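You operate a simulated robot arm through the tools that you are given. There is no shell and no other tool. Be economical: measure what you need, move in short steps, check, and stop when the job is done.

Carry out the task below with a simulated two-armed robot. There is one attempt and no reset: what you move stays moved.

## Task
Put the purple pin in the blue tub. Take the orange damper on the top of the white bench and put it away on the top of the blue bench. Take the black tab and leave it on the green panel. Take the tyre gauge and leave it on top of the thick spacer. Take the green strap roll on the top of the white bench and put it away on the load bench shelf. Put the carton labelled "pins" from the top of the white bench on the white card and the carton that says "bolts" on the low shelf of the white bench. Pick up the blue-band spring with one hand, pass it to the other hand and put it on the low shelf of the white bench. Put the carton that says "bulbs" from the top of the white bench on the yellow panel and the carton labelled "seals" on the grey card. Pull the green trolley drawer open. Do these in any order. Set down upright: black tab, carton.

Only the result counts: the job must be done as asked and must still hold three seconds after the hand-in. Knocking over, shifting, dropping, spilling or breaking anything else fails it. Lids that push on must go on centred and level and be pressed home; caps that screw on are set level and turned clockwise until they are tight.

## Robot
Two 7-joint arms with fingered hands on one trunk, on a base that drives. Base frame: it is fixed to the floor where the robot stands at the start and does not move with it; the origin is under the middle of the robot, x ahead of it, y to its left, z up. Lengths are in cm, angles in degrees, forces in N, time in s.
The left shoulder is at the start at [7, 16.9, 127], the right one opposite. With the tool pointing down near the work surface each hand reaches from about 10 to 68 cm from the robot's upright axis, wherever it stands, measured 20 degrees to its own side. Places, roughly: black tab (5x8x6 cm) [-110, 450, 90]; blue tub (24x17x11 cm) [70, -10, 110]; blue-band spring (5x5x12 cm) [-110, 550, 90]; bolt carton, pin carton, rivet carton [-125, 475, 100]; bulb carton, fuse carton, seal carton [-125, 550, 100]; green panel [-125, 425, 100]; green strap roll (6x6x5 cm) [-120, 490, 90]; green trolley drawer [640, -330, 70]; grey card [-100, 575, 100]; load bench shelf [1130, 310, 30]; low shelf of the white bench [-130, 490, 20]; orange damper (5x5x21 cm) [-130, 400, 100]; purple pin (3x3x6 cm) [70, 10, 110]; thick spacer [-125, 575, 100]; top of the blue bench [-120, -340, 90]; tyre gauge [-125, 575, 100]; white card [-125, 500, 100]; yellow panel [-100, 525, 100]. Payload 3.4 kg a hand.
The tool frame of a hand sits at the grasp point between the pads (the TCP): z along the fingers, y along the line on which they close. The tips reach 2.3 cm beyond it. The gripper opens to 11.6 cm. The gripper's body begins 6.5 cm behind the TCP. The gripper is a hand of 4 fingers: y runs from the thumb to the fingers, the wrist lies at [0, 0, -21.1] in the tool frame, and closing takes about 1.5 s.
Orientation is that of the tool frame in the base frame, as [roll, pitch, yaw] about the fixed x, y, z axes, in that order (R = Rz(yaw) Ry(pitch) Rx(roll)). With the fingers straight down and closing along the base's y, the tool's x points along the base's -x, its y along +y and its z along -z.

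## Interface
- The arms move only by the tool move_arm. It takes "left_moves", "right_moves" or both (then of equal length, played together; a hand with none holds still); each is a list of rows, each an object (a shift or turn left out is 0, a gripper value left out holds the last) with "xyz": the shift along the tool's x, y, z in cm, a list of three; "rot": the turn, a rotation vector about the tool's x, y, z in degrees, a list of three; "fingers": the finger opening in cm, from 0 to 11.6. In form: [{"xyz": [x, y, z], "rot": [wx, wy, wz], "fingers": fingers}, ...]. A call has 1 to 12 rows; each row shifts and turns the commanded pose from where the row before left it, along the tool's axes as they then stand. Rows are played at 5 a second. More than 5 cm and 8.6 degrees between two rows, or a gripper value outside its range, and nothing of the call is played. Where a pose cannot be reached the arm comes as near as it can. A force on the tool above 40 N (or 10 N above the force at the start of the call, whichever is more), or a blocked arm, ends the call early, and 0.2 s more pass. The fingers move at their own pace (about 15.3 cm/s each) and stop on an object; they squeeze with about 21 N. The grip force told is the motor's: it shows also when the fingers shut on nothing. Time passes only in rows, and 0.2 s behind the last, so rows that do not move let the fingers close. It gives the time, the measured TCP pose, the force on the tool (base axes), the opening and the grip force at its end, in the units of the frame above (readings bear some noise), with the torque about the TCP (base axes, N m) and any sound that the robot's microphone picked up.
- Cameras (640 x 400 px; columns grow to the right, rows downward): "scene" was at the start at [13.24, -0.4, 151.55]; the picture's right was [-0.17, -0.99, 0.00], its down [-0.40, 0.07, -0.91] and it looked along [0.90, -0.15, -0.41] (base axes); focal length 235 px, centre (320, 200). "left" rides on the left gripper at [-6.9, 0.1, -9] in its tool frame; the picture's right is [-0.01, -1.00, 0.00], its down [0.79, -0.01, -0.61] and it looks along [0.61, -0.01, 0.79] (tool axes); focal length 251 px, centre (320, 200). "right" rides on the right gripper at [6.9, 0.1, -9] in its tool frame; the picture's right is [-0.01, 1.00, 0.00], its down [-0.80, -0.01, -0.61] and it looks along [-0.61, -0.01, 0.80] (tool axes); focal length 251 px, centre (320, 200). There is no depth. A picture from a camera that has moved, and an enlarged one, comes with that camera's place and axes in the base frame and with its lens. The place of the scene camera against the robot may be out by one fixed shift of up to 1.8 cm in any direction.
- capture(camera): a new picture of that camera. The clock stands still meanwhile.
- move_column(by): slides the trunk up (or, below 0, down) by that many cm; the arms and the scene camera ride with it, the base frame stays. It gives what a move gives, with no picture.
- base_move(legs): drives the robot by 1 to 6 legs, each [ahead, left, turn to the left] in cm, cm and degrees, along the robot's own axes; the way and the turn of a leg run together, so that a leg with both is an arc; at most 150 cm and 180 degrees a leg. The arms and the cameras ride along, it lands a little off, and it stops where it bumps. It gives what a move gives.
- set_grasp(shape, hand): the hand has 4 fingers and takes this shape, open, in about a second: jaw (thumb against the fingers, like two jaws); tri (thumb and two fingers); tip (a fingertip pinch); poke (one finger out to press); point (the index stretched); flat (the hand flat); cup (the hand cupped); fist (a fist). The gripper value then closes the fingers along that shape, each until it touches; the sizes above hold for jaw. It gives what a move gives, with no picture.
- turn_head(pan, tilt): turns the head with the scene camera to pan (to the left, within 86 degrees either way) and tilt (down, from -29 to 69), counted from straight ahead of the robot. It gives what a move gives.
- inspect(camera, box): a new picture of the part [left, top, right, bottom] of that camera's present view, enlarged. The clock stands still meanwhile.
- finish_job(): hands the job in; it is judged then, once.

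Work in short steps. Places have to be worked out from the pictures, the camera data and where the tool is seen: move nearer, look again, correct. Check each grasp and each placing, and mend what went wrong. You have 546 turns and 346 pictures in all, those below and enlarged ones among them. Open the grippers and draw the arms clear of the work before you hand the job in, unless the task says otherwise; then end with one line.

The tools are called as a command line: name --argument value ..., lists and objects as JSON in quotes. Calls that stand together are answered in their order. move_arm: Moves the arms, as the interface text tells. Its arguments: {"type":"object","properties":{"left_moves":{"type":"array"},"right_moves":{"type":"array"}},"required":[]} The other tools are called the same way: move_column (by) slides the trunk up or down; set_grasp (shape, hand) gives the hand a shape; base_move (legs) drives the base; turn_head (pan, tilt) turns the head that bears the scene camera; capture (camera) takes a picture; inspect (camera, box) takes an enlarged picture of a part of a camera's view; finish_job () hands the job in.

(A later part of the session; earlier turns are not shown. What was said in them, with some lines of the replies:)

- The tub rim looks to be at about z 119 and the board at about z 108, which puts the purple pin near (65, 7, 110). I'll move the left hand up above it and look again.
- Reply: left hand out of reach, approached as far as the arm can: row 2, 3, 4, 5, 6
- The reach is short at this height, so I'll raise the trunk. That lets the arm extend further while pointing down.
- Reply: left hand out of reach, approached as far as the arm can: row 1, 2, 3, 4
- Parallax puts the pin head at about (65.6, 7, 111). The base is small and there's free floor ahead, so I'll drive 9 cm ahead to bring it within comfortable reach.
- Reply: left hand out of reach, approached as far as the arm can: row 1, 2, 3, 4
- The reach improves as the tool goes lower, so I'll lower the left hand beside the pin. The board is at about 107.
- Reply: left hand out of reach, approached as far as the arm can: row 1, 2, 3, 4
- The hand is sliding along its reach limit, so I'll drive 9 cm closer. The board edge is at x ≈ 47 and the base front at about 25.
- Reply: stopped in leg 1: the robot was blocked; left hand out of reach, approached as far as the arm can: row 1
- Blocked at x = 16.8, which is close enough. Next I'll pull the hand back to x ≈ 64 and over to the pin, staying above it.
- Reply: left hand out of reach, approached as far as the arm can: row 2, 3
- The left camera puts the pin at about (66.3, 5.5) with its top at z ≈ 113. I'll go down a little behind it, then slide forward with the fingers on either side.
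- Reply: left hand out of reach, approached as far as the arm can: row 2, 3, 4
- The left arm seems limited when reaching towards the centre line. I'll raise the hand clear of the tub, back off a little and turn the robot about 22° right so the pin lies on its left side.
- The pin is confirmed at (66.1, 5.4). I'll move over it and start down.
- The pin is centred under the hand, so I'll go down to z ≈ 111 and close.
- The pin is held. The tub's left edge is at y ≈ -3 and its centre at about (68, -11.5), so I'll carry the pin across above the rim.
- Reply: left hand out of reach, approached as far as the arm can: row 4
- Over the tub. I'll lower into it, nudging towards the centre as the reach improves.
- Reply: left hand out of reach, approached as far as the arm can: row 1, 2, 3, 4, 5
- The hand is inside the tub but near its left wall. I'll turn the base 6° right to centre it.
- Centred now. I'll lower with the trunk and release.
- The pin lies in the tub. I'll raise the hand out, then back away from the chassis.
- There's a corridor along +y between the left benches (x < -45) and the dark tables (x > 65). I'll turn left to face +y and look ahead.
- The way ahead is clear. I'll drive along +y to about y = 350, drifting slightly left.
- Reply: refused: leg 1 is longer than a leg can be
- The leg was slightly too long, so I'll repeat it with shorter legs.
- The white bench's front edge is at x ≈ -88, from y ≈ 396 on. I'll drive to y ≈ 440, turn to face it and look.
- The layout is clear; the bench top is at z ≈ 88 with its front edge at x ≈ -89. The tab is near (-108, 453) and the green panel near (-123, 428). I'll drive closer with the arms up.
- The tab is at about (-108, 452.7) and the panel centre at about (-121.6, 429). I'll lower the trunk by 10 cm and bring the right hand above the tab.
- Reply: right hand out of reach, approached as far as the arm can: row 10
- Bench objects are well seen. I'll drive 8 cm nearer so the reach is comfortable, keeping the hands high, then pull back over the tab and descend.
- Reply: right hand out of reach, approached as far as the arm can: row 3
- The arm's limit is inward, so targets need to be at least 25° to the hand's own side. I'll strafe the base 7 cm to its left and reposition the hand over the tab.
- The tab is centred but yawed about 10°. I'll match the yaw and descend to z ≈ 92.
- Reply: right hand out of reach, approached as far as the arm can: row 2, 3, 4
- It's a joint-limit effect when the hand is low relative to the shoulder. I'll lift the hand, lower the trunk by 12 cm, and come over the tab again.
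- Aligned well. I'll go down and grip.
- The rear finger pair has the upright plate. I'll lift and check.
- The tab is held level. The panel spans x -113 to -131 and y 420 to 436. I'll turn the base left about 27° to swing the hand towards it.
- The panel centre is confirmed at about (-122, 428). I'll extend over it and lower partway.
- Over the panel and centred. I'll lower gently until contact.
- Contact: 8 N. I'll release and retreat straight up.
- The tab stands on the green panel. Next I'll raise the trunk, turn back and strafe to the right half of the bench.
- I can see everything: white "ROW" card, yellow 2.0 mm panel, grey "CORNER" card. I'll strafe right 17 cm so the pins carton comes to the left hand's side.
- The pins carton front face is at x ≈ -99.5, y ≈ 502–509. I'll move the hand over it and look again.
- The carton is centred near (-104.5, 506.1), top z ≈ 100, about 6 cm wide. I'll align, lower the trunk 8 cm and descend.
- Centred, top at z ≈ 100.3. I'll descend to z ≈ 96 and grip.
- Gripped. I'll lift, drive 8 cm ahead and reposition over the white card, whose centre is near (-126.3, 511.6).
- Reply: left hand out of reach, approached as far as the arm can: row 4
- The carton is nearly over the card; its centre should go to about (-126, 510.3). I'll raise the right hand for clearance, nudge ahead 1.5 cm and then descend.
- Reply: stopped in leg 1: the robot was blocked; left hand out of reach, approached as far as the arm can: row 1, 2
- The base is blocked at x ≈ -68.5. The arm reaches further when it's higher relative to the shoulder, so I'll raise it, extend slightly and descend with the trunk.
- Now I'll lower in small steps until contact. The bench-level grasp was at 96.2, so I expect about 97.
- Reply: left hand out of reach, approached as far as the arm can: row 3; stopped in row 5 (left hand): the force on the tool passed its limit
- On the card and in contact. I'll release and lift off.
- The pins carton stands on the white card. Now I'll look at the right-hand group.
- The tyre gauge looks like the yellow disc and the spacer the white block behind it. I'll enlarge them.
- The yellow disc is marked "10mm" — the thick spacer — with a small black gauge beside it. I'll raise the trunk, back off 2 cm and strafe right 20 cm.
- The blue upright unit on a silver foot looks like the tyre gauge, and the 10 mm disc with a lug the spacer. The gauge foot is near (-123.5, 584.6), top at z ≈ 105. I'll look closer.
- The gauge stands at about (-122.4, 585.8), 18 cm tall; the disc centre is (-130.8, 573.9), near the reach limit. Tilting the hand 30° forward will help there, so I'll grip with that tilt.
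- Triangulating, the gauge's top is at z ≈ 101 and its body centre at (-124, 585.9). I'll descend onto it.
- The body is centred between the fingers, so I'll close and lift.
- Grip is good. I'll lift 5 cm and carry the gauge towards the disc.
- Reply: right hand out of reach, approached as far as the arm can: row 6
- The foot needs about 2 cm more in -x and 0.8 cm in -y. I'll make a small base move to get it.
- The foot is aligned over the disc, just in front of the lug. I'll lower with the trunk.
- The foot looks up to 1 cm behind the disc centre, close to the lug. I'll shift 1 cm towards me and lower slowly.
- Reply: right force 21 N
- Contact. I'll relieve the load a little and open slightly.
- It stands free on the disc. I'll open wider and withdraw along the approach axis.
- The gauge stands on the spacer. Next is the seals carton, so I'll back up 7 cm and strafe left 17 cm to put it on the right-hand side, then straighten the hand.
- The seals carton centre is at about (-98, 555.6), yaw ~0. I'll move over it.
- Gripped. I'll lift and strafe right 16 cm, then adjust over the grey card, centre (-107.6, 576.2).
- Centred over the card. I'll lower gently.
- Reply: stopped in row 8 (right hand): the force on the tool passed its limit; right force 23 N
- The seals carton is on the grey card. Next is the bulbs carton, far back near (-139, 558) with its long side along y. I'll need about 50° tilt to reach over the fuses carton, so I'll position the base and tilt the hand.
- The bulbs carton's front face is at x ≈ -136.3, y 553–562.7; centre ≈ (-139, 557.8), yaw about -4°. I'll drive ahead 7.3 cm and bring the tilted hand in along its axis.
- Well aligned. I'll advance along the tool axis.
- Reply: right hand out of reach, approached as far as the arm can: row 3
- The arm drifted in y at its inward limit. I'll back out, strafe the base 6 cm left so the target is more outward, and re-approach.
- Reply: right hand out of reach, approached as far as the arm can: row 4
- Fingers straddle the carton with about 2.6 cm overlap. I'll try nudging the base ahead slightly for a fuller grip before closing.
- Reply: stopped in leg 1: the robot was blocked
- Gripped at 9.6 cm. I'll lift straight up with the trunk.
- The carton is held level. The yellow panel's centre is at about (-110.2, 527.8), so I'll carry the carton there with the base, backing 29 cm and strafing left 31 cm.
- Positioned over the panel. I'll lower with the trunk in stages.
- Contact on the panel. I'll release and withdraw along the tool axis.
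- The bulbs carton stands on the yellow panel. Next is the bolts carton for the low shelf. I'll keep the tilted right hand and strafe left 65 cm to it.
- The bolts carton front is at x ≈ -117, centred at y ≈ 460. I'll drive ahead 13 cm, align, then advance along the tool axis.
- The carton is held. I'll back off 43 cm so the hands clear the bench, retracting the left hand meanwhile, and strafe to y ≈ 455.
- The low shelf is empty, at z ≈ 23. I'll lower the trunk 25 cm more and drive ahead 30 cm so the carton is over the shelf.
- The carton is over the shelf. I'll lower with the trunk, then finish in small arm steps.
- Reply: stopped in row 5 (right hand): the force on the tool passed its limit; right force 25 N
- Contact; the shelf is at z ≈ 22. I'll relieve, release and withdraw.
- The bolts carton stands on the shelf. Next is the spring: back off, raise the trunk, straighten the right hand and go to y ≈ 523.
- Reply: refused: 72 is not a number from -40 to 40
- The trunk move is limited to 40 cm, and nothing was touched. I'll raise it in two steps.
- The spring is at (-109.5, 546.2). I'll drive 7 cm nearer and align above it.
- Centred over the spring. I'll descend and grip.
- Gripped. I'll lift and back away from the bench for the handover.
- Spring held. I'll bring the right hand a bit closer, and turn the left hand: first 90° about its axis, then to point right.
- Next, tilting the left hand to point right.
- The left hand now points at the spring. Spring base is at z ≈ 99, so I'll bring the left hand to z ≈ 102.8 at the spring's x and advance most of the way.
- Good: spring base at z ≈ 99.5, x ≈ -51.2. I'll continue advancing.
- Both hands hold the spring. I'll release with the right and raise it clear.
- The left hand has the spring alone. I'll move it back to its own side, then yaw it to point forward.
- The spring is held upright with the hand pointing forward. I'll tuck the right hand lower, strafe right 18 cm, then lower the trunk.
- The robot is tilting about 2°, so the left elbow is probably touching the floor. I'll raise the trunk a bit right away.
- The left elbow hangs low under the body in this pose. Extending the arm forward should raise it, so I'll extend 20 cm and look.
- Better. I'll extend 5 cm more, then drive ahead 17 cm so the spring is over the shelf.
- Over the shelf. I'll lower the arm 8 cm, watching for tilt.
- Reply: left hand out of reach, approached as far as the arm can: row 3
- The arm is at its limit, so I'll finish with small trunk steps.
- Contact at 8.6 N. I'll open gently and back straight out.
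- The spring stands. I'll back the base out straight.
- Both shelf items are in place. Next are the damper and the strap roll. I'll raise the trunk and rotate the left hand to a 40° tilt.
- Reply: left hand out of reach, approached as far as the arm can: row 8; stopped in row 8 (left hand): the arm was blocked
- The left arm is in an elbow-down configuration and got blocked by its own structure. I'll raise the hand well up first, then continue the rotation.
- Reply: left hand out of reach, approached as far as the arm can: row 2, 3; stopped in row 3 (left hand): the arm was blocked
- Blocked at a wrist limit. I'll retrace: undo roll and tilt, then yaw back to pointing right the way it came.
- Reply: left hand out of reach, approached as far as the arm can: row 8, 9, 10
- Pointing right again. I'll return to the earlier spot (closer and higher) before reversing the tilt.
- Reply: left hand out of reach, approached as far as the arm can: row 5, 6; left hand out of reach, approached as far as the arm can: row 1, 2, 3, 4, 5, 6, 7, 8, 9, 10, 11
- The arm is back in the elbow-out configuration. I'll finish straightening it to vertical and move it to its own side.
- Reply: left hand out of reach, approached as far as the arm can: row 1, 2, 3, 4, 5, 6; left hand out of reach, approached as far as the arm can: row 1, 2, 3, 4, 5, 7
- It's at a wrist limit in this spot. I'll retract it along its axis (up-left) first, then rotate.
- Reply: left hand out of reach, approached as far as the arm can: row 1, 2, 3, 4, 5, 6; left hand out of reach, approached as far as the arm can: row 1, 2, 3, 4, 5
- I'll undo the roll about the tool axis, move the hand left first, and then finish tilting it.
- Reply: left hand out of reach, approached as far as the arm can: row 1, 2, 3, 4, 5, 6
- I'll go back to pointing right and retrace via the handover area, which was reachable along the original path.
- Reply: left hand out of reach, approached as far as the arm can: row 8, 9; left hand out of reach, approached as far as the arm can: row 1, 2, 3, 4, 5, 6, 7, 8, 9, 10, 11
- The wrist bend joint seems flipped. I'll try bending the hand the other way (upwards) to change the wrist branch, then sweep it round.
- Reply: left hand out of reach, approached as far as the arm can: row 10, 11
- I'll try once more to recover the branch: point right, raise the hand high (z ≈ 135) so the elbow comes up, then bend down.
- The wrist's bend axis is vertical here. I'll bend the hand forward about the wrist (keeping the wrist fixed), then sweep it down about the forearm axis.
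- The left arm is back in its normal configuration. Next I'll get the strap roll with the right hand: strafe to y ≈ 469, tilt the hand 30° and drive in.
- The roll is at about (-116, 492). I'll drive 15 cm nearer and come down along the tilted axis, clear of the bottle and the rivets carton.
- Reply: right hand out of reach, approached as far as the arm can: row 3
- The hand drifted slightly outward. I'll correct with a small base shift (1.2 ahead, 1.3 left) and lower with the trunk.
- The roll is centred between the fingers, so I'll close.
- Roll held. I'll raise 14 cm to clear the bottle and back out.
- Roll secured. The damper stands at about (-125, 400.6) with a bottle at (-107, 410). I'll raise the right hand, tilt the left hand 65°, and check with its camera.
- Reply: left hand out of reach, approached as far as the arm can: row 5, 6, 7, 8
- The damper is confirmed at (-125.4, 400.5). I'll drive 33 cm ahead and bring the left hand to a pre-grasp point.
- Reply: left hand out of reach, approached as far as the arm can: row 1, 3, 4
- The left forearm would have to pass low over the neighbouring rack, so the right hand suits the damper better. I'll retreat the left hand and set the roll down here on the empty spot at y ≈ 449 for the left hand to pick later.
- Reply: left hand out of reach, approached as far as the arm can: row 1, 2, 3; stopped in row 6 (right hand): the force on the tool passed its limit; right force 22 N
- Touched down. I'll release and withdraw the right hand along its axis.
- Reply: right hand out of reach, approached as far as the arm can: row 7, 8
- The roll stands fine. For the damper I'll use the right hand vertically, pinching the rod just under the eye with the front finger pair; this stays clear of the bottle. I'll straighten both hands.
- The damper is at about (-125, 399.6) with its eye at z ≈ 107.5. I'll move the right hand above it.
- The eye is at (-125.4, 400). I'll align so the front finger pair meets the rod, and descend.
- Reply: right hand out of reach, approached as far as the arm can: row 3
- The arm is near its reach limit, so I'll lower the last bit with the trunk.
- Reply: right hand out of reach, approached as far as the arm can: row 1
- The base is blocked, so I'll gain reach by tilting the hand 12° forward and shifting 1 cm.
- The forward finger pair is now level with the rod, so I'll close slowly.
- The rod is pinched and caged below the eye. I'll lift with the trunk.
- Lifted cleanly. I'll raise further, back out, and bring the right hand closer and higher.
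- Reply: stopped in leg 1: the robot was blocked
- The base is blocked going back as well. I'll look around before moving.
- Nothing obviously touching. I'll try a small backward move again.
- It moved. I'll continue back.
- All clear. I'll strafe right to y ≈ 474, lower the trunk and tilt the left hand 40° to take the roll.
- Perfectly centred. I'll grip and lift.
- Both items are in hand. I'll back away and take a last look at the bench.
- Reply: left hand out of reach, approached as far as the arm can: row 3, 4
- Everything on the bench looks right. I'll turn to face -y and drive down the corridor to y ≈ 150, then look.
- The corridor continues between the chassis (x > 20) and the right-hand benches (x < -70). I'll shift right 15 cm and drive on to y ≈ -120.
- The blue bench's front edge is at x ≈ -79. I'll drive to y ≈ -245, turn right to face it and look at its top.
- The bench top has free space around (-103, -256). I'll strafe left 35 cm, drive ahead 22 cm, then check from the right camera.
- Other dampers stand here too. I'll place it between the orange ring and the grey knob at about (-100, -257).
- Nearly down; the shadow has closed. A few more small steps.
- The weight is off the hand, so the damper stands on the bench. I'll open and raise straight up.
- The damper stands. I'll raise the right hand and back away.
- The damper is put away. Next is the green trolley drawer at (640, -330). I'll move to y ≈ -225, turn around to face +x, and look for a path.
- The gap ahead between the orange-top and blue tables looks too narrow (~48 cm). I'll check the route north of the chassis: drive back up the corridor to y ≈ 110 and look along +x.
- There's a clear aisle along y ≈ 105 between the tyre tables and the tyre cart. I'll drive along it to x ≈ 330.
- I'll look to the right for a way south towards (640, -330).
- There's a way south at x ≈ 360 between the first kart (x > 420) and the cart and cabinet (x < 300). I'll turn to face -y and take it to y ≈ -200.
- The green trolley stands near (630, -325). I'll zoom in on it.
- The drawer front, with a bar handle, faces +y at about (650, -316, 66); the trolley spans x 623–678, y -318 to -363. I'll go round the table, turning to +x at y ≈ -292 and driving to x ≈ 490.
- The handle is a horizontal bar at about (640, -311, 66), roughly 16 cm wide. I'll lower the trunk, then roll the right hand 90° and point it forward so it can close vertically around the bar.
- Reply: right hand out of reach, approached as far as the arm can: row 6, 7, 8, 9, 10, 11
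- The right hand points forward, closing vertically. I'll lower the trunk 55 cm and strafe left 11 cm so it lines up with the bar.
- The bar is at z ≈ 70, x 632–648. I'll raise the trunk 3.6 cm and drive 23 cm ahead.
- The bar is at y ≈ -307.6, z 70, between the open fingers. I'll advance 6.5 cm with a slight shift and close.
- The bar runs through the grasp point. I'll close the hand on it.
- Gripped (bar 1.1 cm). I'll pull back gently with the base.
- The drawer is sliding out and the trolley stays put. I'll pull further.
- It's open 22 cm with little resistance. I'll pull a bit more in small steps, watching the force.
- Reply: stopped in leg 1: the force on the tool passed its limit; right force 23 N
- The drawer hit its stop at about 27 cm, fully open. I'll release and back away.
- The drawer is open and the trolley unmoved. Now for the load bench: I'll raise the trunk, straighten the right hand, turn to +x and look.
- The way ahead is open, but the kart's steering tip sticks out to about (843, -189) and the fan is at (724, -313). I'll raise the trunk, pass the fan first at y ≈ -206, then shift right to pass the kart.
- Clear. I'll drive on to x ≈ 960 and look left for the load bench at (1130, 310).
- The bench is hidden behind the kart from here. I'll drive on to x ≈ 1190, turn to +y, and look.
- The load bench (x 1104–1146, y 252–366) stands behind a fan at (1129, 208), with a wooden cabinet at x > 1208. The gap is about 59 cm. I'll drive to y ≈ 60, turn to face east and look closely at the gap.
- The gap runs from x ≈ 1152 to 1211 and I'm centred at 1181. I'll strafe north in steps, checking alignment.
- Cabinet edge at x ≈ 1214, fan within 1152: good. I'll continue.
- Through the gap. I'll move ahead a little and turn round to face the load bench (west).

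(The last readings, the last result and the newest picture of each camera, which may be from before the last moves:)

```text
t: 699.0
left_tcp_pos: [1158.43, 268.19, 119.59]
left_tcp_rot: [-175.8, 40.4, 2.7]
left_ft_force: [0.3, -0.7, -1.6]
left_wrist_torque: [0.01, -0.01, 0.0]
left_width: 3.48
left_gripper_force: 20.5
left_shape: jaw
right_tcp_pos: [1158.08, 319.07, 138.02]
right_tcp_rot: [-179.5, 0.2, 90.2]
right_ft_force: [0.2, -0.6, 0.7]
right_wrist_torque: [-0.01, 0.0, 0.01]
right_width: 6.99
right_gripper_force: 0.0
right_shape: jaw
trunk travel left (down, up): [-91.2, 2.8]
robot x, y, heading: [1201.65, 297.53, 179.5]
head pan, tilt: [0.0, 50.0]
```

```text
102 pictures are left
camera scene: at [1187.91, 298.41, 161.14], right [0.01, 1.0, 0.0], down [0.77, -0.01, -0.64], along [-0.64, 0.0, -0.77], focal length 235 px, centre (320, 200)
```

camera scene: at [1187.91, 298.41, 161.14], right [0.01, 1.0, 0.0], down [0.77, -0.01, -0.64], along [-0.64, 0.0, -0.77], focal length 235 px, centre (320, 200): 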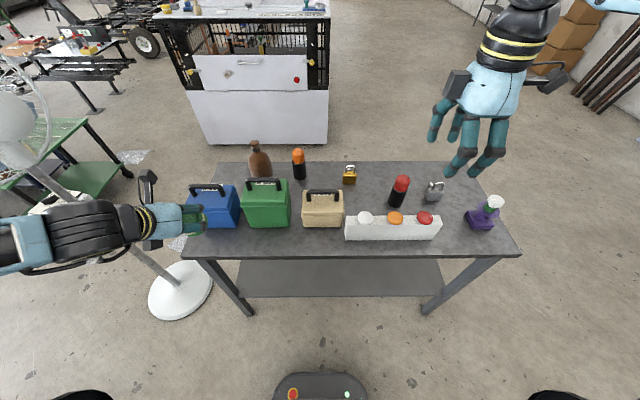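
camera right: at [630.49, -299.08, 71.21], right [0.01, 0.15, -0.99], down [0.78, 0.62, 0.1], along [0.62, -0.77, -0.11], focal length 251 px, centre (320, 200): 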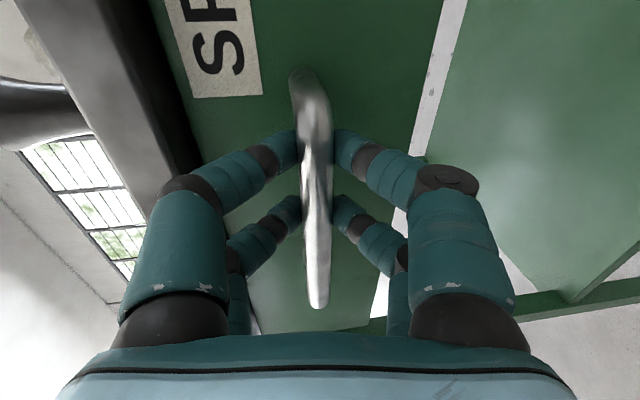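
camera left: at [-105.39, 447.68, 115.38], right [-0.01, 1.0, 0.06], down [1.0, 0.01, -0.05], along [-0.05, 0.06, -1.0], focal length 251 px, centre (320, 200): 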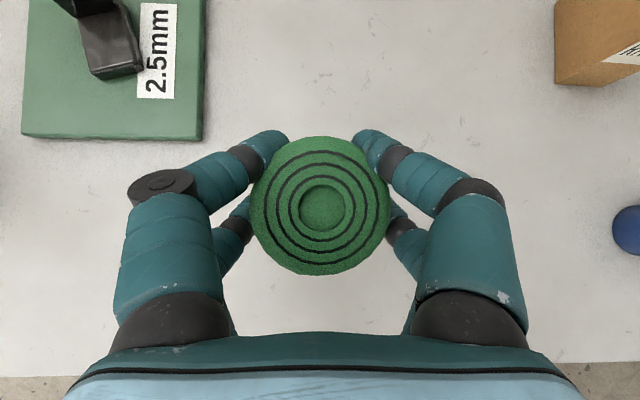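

I can see the bench and its lower shelf. I'll strafe right 28 cm away from the fan, then lower the trunk in front of the bench.

base_move --legs '[[0, -28, 0], [-4, 0, 0]]'

move_column --by -40

move_column --by -36

turn_head --pan 0 --tilt 35

capture --camera "scene"

capture --camera "left"

```text
t: 701.4
left_tcp_pos: [1161.76, 296.25, 119.3]
left_tcp_rot: [-175.8, 39.8, 2.6]
left_ft_force: [-1.1, 0.2, -2.6]
left_wrist_torque: [0.02, 0.02, 0.03]
left_width: 3.5
left_gripper_force: 20.8
left_shape: jaw
right_tcp_pos: [1161.37, 347.08, 137.53]
right_tcp_rot: [179.9, 0.1, 90.3]
right_ft_force: [-0.3, -0.3, -0.1]
right_wrist_torque: [-0.01, -0.04, 0.0]
right_width: 6.97
right_gripper_force: 0.1
right_shape: jaw
trunk travel left (down, up): [-91.2, 2.8]
robot x, y, heading: [1205.81, 325.28, 179.5]
head pan, tilt: [0.0, 50.0]
```

```text
t: 705.3
left_tcp_pos: [1162.75, 296.45, 79.64]
left_tcp_rot: [-175.9, 40.5, 2.6]
left_ft_force: [0.0, -0.9, -1.8]
left_wrist_torque: [0.04, -0.02, -0.02]
left_width: 3.5
left_gripper_force: 20.5
left_shape: jaw
right_tcp_pos: [1162.43, 347.17, 97.83]
right_tcp_rot: [-179.6, 0.2, 90.2]
right_ft_force: [-0.9, 0.2, -0.6]
right_wrist_torque: [0.02, -0.02, 0.03]
right_width: 6.98
right_gripper_force: 0.0
right_shape: jaw
trunk travel left (down, up): [-51.2, 42.8]
robot x, y, heading: [1205.82, 325.23, 179.6]
head pan, tilt: [0.0, 50.0]
```

```text
t: 708.8
left_tcp_pos: [1162.77, 296.31, 43.63]
left_tcp_rot: [-175.8, 40.4, 2.7]
left_ft_force: [0.0, 0.4, -2.0]
left_wrist_torque: [-0.01, 0.0, 0.02]
left_width: 3.48
left_gripper_force: 21.2
left_shape: jaw
right_tcp_pos: [1162.48, 347.15, 61.88]
right_tcp_rot: [-179.6, 0.2, 90.2]
right_ft_force: [0.5, 0.4, 0.6]
right_wrist_torque: [0.01, 0.0, 0.03]
right_width: 6.95
right_gripper_force: 0.0
right_shape: jaw
trunk travel left (down, up): [-15.2, 78.8]
robot x, y, heading: [1205.86, 325.39, 179.6]
head pan, tilt: [0.0, 50.0]
```

```text
t: 709.5
left_tcp_pos: [1162.79, 296.32, 43.63]
left_tcp_rot: [-175.7, 40.3, 2.6]
left_ft_force: [-0.3, 0.8, -1.4]
left_wrist_torque: [0.02, 0.01, -0.01]
left_width: 3.48
left_gripper_force: 21.3
left_shape: jaw
right_tcp_pos: [1162.46, 347.26, 61.85]
right_tcp_rot: [-179.7, 0.2, 90.4]
right_ft_force: [-0.7, -1.1, 0.0]
right_wrist_torque: [-0.01, 0.01, 0.02]
right_width: 6.99
right_gripper_force: 0.1
right_shape: jaw
trunk travel left (down, up): [-15.2, 78.8]
robot x, y, heading: [1205.66, 325.07, 179.7]
head pan, tilt: [0.0, 35.0]
```

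```text
101 pictures are left
camera scene: at [1191.06, 326.47, 87.31], right [0.01, 1.0, 0.0], down [0.57, 0.0, -0.82], along [-0.82, 0.01, -0.57], focal length 235 px, centre (320, 200)
```

scene: 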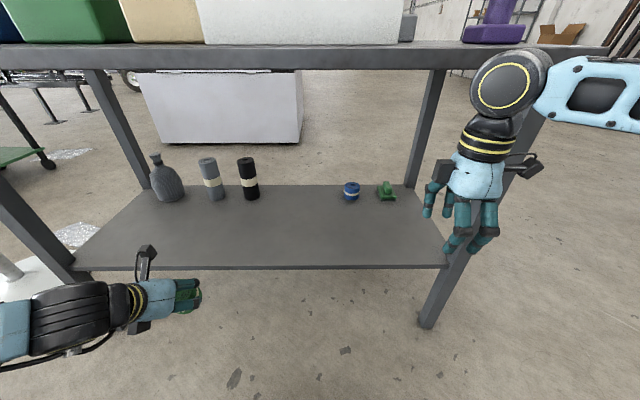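

```text
100 pictures are left
camera left: at [1163.39, 295.65, 54.9], right [-0.01, 1.0, 0.06], down [1.0, 0.01, -0.05], along [-0.05, 0.06, -1.0], focal length 251 px, centre (320, 200)
```

left: 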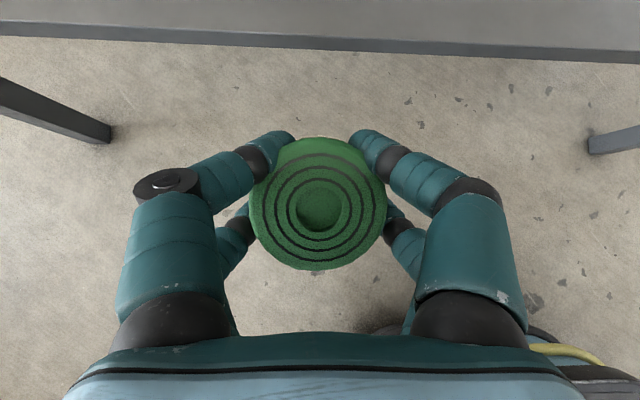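

The shelf front area is free at x < 1146. To keep the right wrist clear of the bench top I'll retract it, drive ahead 10 cm, and extend the left arm over the shelf.

move_arm --right_moves '[{"xyz": [0, 3, 0]}, {"xyz": [0, 3, 0]}, {"xyz": [0, 3, 0]}, {"xyz": [0, 3, 0]}, {}]'

base_move --legs '[[10, 0, 0]]'

move_arm --left_moves '[{"xyz": [-3.2, 0, 2.8]}, {"xyz": [-3.2, 0, 2.8]}, {"xyz": [-3.2, 0, 2.8]}, {"xyz": [-3.2, 0, 2.8]}, {}]'

capture --camera "scene"

capture --camera "left"

```text
t: 710.7
left_tcp_pos: [1162.74, 296.26, 43.63]
left_tcp_rot: [-175.7, 40.3, 2.6]
left_ft_force: [-0.1, 0.2, -1.7]
left_wrist_torque: [0.01, 0.02, -0.02]
left_width: 3.5
left_gripper_force: 20.6
left_shape: jaw
right_tcp_pos: [1174.49, 347.17, 61.89]
right_tcp_rot: [-179.7, 0.2, 90.2]
right_ft_force: [0.1, 0.4, 0.0]
right_wrist_torque: [-0.01, 0.03, 0.02]
right_width: 6.97
right_gripper_force: 0.1
right_shape: jaw
trunk travel left (down, up): [-15.2, 78.8]
robot x, y, heading: [1205.86, 325.32, 179.3]
head pan, tilt: [0.0, 35.0]
```

```text
t: 711.9
left_tcp_pos: [1152.82, 296.43, 43.55]
left_tcp_rot: [-175.8, 40.5, 2.7]
left_ft_force: [-0.6, 0.2, -1.5]
left_wrist_torque: [0.0, 0.03, 0.0]
left_width: 3.48
left_gripper_force: 20.9
left_shape: jaw
right_tcp_pos: [1164.42, 347.33, 61.77]
right_tcp_rot: [-179.7, 0.3, 90.1]
right_ft_force: [0.0, 0.5, -0.6]
right_wrist_torque: [0.0, -0.01, -0.03]
right_width: 6.99
right_gripper_force: 0.2
right_shape: jaw
trunk travel left (down, up): [-15.2, 78.8]
robot x, y, heading: [1195.71, 325.47, 179.8]
head pan, tilt: [0.0, 35.0]
```

```text
t: 713.1
left_tcp_pos: [1135.7, 296.62, 43.41]
left_tcp_rot: [-175.8, 40.4, 2.6]
left_ft_force: [-0.2, -0.1, -2.0]
left_wrist_torque: [-0.01, 0.01, 0.0]
left_width: 3.46
left_gripper_force: 20.9
left_shape: jaw
right_tcp_pos: [1164.35, 347.37, 61.83]
right_tcp_rot: [-179.6, 0.3, 90.2]
right_ft_force: [0.1, -0.4, -0.3]
right_wrist_torque: [0.01, -0.03, 0.02]
right_width: 6.98
right_gripper_force: 0.1
right_shape: jaw
trunk travel left (down, up): [-15.2, 78.8]
robot x, y, heading: [1195.85, 324.95, 179.6]
head pan, tilt: [0.0, 35.0]
```

```text
99 pictures are left
camera scene: at [1181.03, 326.57, 87.31], right [0.01, 1.0, 0.0], down [0.57, 0.0, -0.82], along [-0.82, 0.01, -0.57], focal length 235 px, centre (320, 200)
```

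scene: 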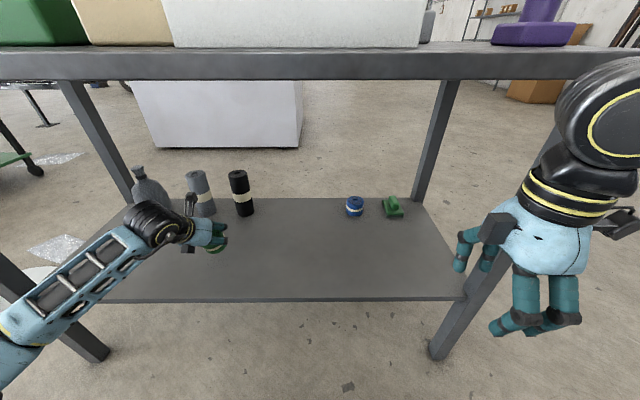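

```text
98 pictures are left
camera left: at [1136.22, 295.92, 54.71], right [0.0, 1.0, 0.06], down [1.0, 0.01, -0.05], along [-0.05, 0.06, -1.0], focal length 251 px, centre (320, 200)
```

left: 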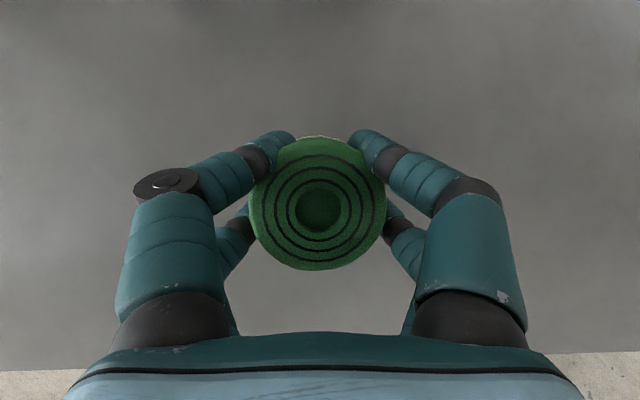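

Over the shelf. I'll lower in steps.

move_column --by -4

move_arm --left_moves '[{"xyz": [0.32, 0, 0.38]}, {"xyz": [0.32, 0, 0.38]}, {"xyz": [0.32, 0, 0.38]}, {"xyz": [0.2, 0, 0.23]}, {"xyz": [0.2, 0, 0.23]}, {"xyz": [0.2, 0, 0.23]}, {}]'

inspect --camera "scene" --box '[120, 150, 320, 300]'

```text
t: 713.9
left_tcp_pos: [1135.57, 296.47, 39.47]
left_tcp_rot: [-175.8, 40.4, 2.6]
left_ft_force: [0.8, -0.6, -0.7]
left_wrist_torque: [-0.03, 0.02, -0.03]
left_width: 3.46
left_gripper_force: 21.1
left_shape: jaw
right_tcp_pos: [1164.34, 347.27, 57.81]
right_tcp_rot: [-179.6, 0.1, 90.1]
right_ft_force: [-0.1, -0.4, 0.1]
right_wrist_torque: [-0.01, 0.01, 0.0]
right_width: 6.98
right_gripper_force: 0.1
right_shape: jaw
trunk travel left (down, up): [-11.2, 82.8]
robot x, y, heading: [1195.58, 325.26, 179.5]
head pan, tilt: [0.0, 35.0]
```

```text
t: 714.9
left_tcp_pos: [1135.37, 296.67, 38.83]
left_tcp_rot: [-175.8, 41.6, 2.6]
left_ft_force: [2.6, -0.1, 19.0]
left_wrist_torque: [-0.01, -0.53, 0.03]
left_width: 3.52
left_gripper_force: 21.5
left_shape: jaw
right_tcp_pos: [1164.49, 347.37, 57.91]
right_tcp_rot: [-179.5, 0.3, 90.2]
right_ft_force: [-0.5, 0.3, 0.6]
right_wrist_torque: [0.0, -0.03, 0.0]
right_width: 6.97
right_gripper_force: 0.1
right_shape: jaw
trunk travel left (down, up): [-11.2, 82.8]
robot x, y, heading: [1196.02, 325.11, 179.6]
head pan, tilt: [0.0, 35.0]
stopped in row 4 (left hand): the force on the tool passed its limit (the readings are from after the stop); the commanded pose is now the measured one
```

```text
2.67 times, centred on (220, 225) of scene
camera zoom: at [1181.26, 326.66, 83.35], right [0.01, 1.0, 0.0], down [0.57, -0.01, -0.82], along [-0.82, 0.01, -0.57], focal length 627 px, centre (587, 133)
```

zoom: 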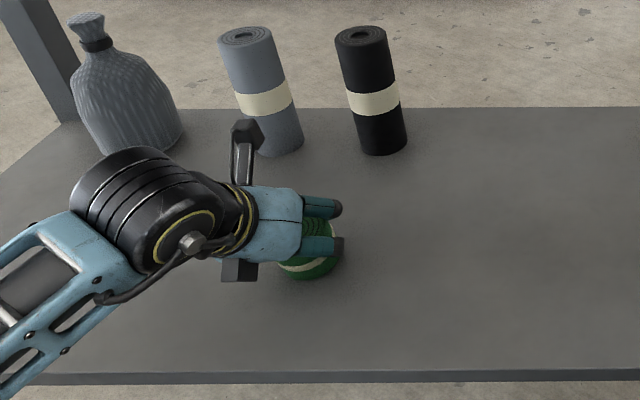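

The roll is on the shelf (19 N contact). I'll relieve, release and withdraw along the tool axis.

move_arm --left_moves '[{"xyz": [-0.1, 0, -0.15], "rot": [0, 1, 0]}, {"fingers": 8}, {}, {}, {"xyz": [0, 0, -3]}, {"xyz": [0, 0, -4]}, {}]'

capture --camera "left"

capture --camera "scene"

```text
t: 716.5
left_tcp_pos: [1139.93, 296.25, 43.89]
left_tcp_rot: [-175.7, 40.2, 2.7]
left_ft_force: [-0.5, -0.4, 0.1]
left_wrist_torque: [0.02, 0.01, 0.01]
left_width: 7.96
left_gripper_force: 0.1
left_shape: jaw
right_tcp_pos: [1164.37, 347.41, 57.81]
right_tcp_rot: [-179.7, 0.2, 90.1]
right_ft_force: [0.8, -0.2, 0.9]
right_wrist_torque: [0.01, -0.01, 0.02]
right_width: 6.99
right_gripper_force: 0.0
right_shape: jaw
trunk travel left (down, up): [-11.2, 82.8]
robot x, y, heading: [1195.78, 325.14, 179.6]
head pan, tilt: [0.0, 35.0]
```

```text
96 pictures are left
camera left: at [1140.53, 295.61, 55.21], right [0.0, 1.0, 0.06], down [1.0, 0.01, -0.05], along [-0.05, 0.06, -1.0], focal length 251 px, centre (320, 200)
```

left: 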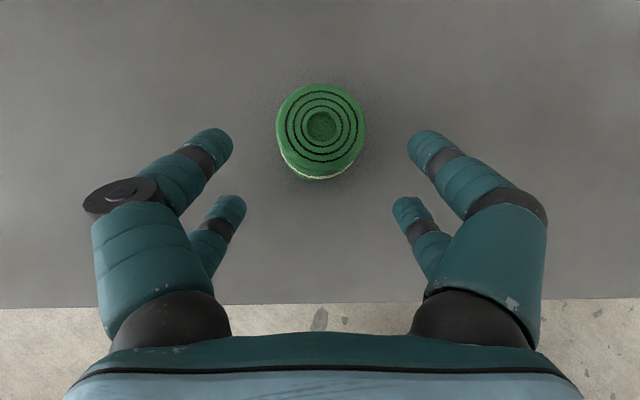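

```text
95 pictures are left
camera scene: at [1181.06, 326.58, 83.32], right [0.01, 1.0, 0.0], down [0.57, -0.01, -0.82], along [-0.82, 0.01, -0.57], focal length 235 px, centre (320, 200)
```

scene: 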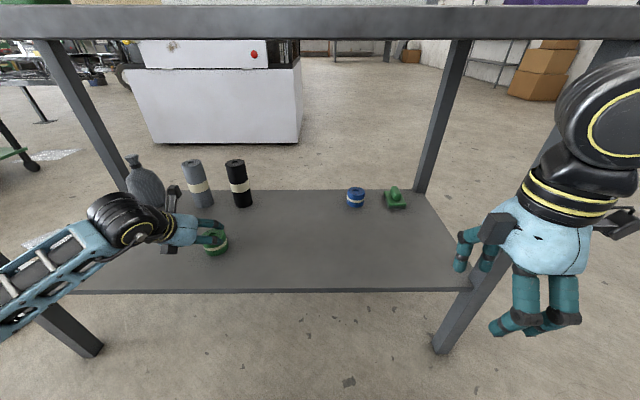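

The roll sits on the load bench shelf. I'll back the robot clear of the bench.

base_move --legs '[[-18, 0, 0]]'

capture --camera "scene"

```text
t: 718.0
left_tcp_pos: [1157.81, 296.25, 43.86]
left_tcp_rot: [-175.8, 40.2, 2.5]
left_ft_force: [0.0, -0.7, -0.3]
left_wrist_torque: [0.03, -0.03, 0.0]
left_width: 7.95
left_gripper_force: 0.1
left_shape: jaw
right_tcp_pos: [1182.63, 347.14, 57.79]
right_tcp_rot: [-179.6, 0.1, 90.2]
right_ft_force: [0.1, -0.2, 0.7]
right_wrist_torque: [-0.02, 0.01, 0.0]
right_width: 7.0
right_gripper_force: 0.0
right_shape: jaw
trunk travel left (down, up): [-11.2, 82.8]
robot x, y, heading: [1213.99, 325.03, 179.6]
head pan, tilt: [0.0, 35.0]
```

```text
94 pictures are left
camera scene: at [1199.18, 326.42, 83.32], right [0.01, 1.0, 0.0], down [0.57, -0.01, -0.82], along [-0.82, 0.01, -0.57], focal length 235 px, centre (320, 200)
```

scene: 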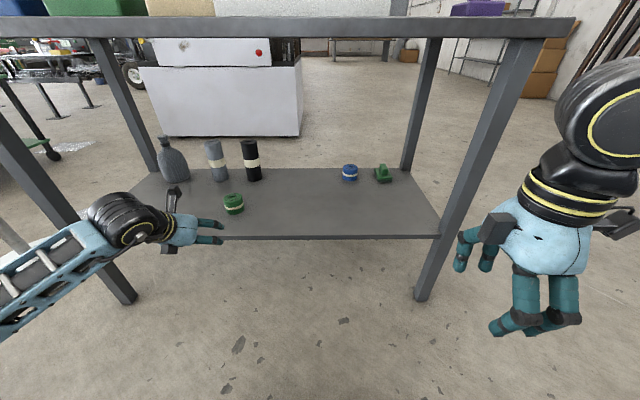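

All placements have been checked, both grippers are open and the arms are clear, so I'll hand the job in.

finish_job

```text
The job is handed in.
```

I did every item on the list and handed the job in. The one judgement call: the gauge and spacer carry no name labels, so I took the blue upright unit as the tyre gauge and the yellow disc marked "10mm" as the thick spacer.
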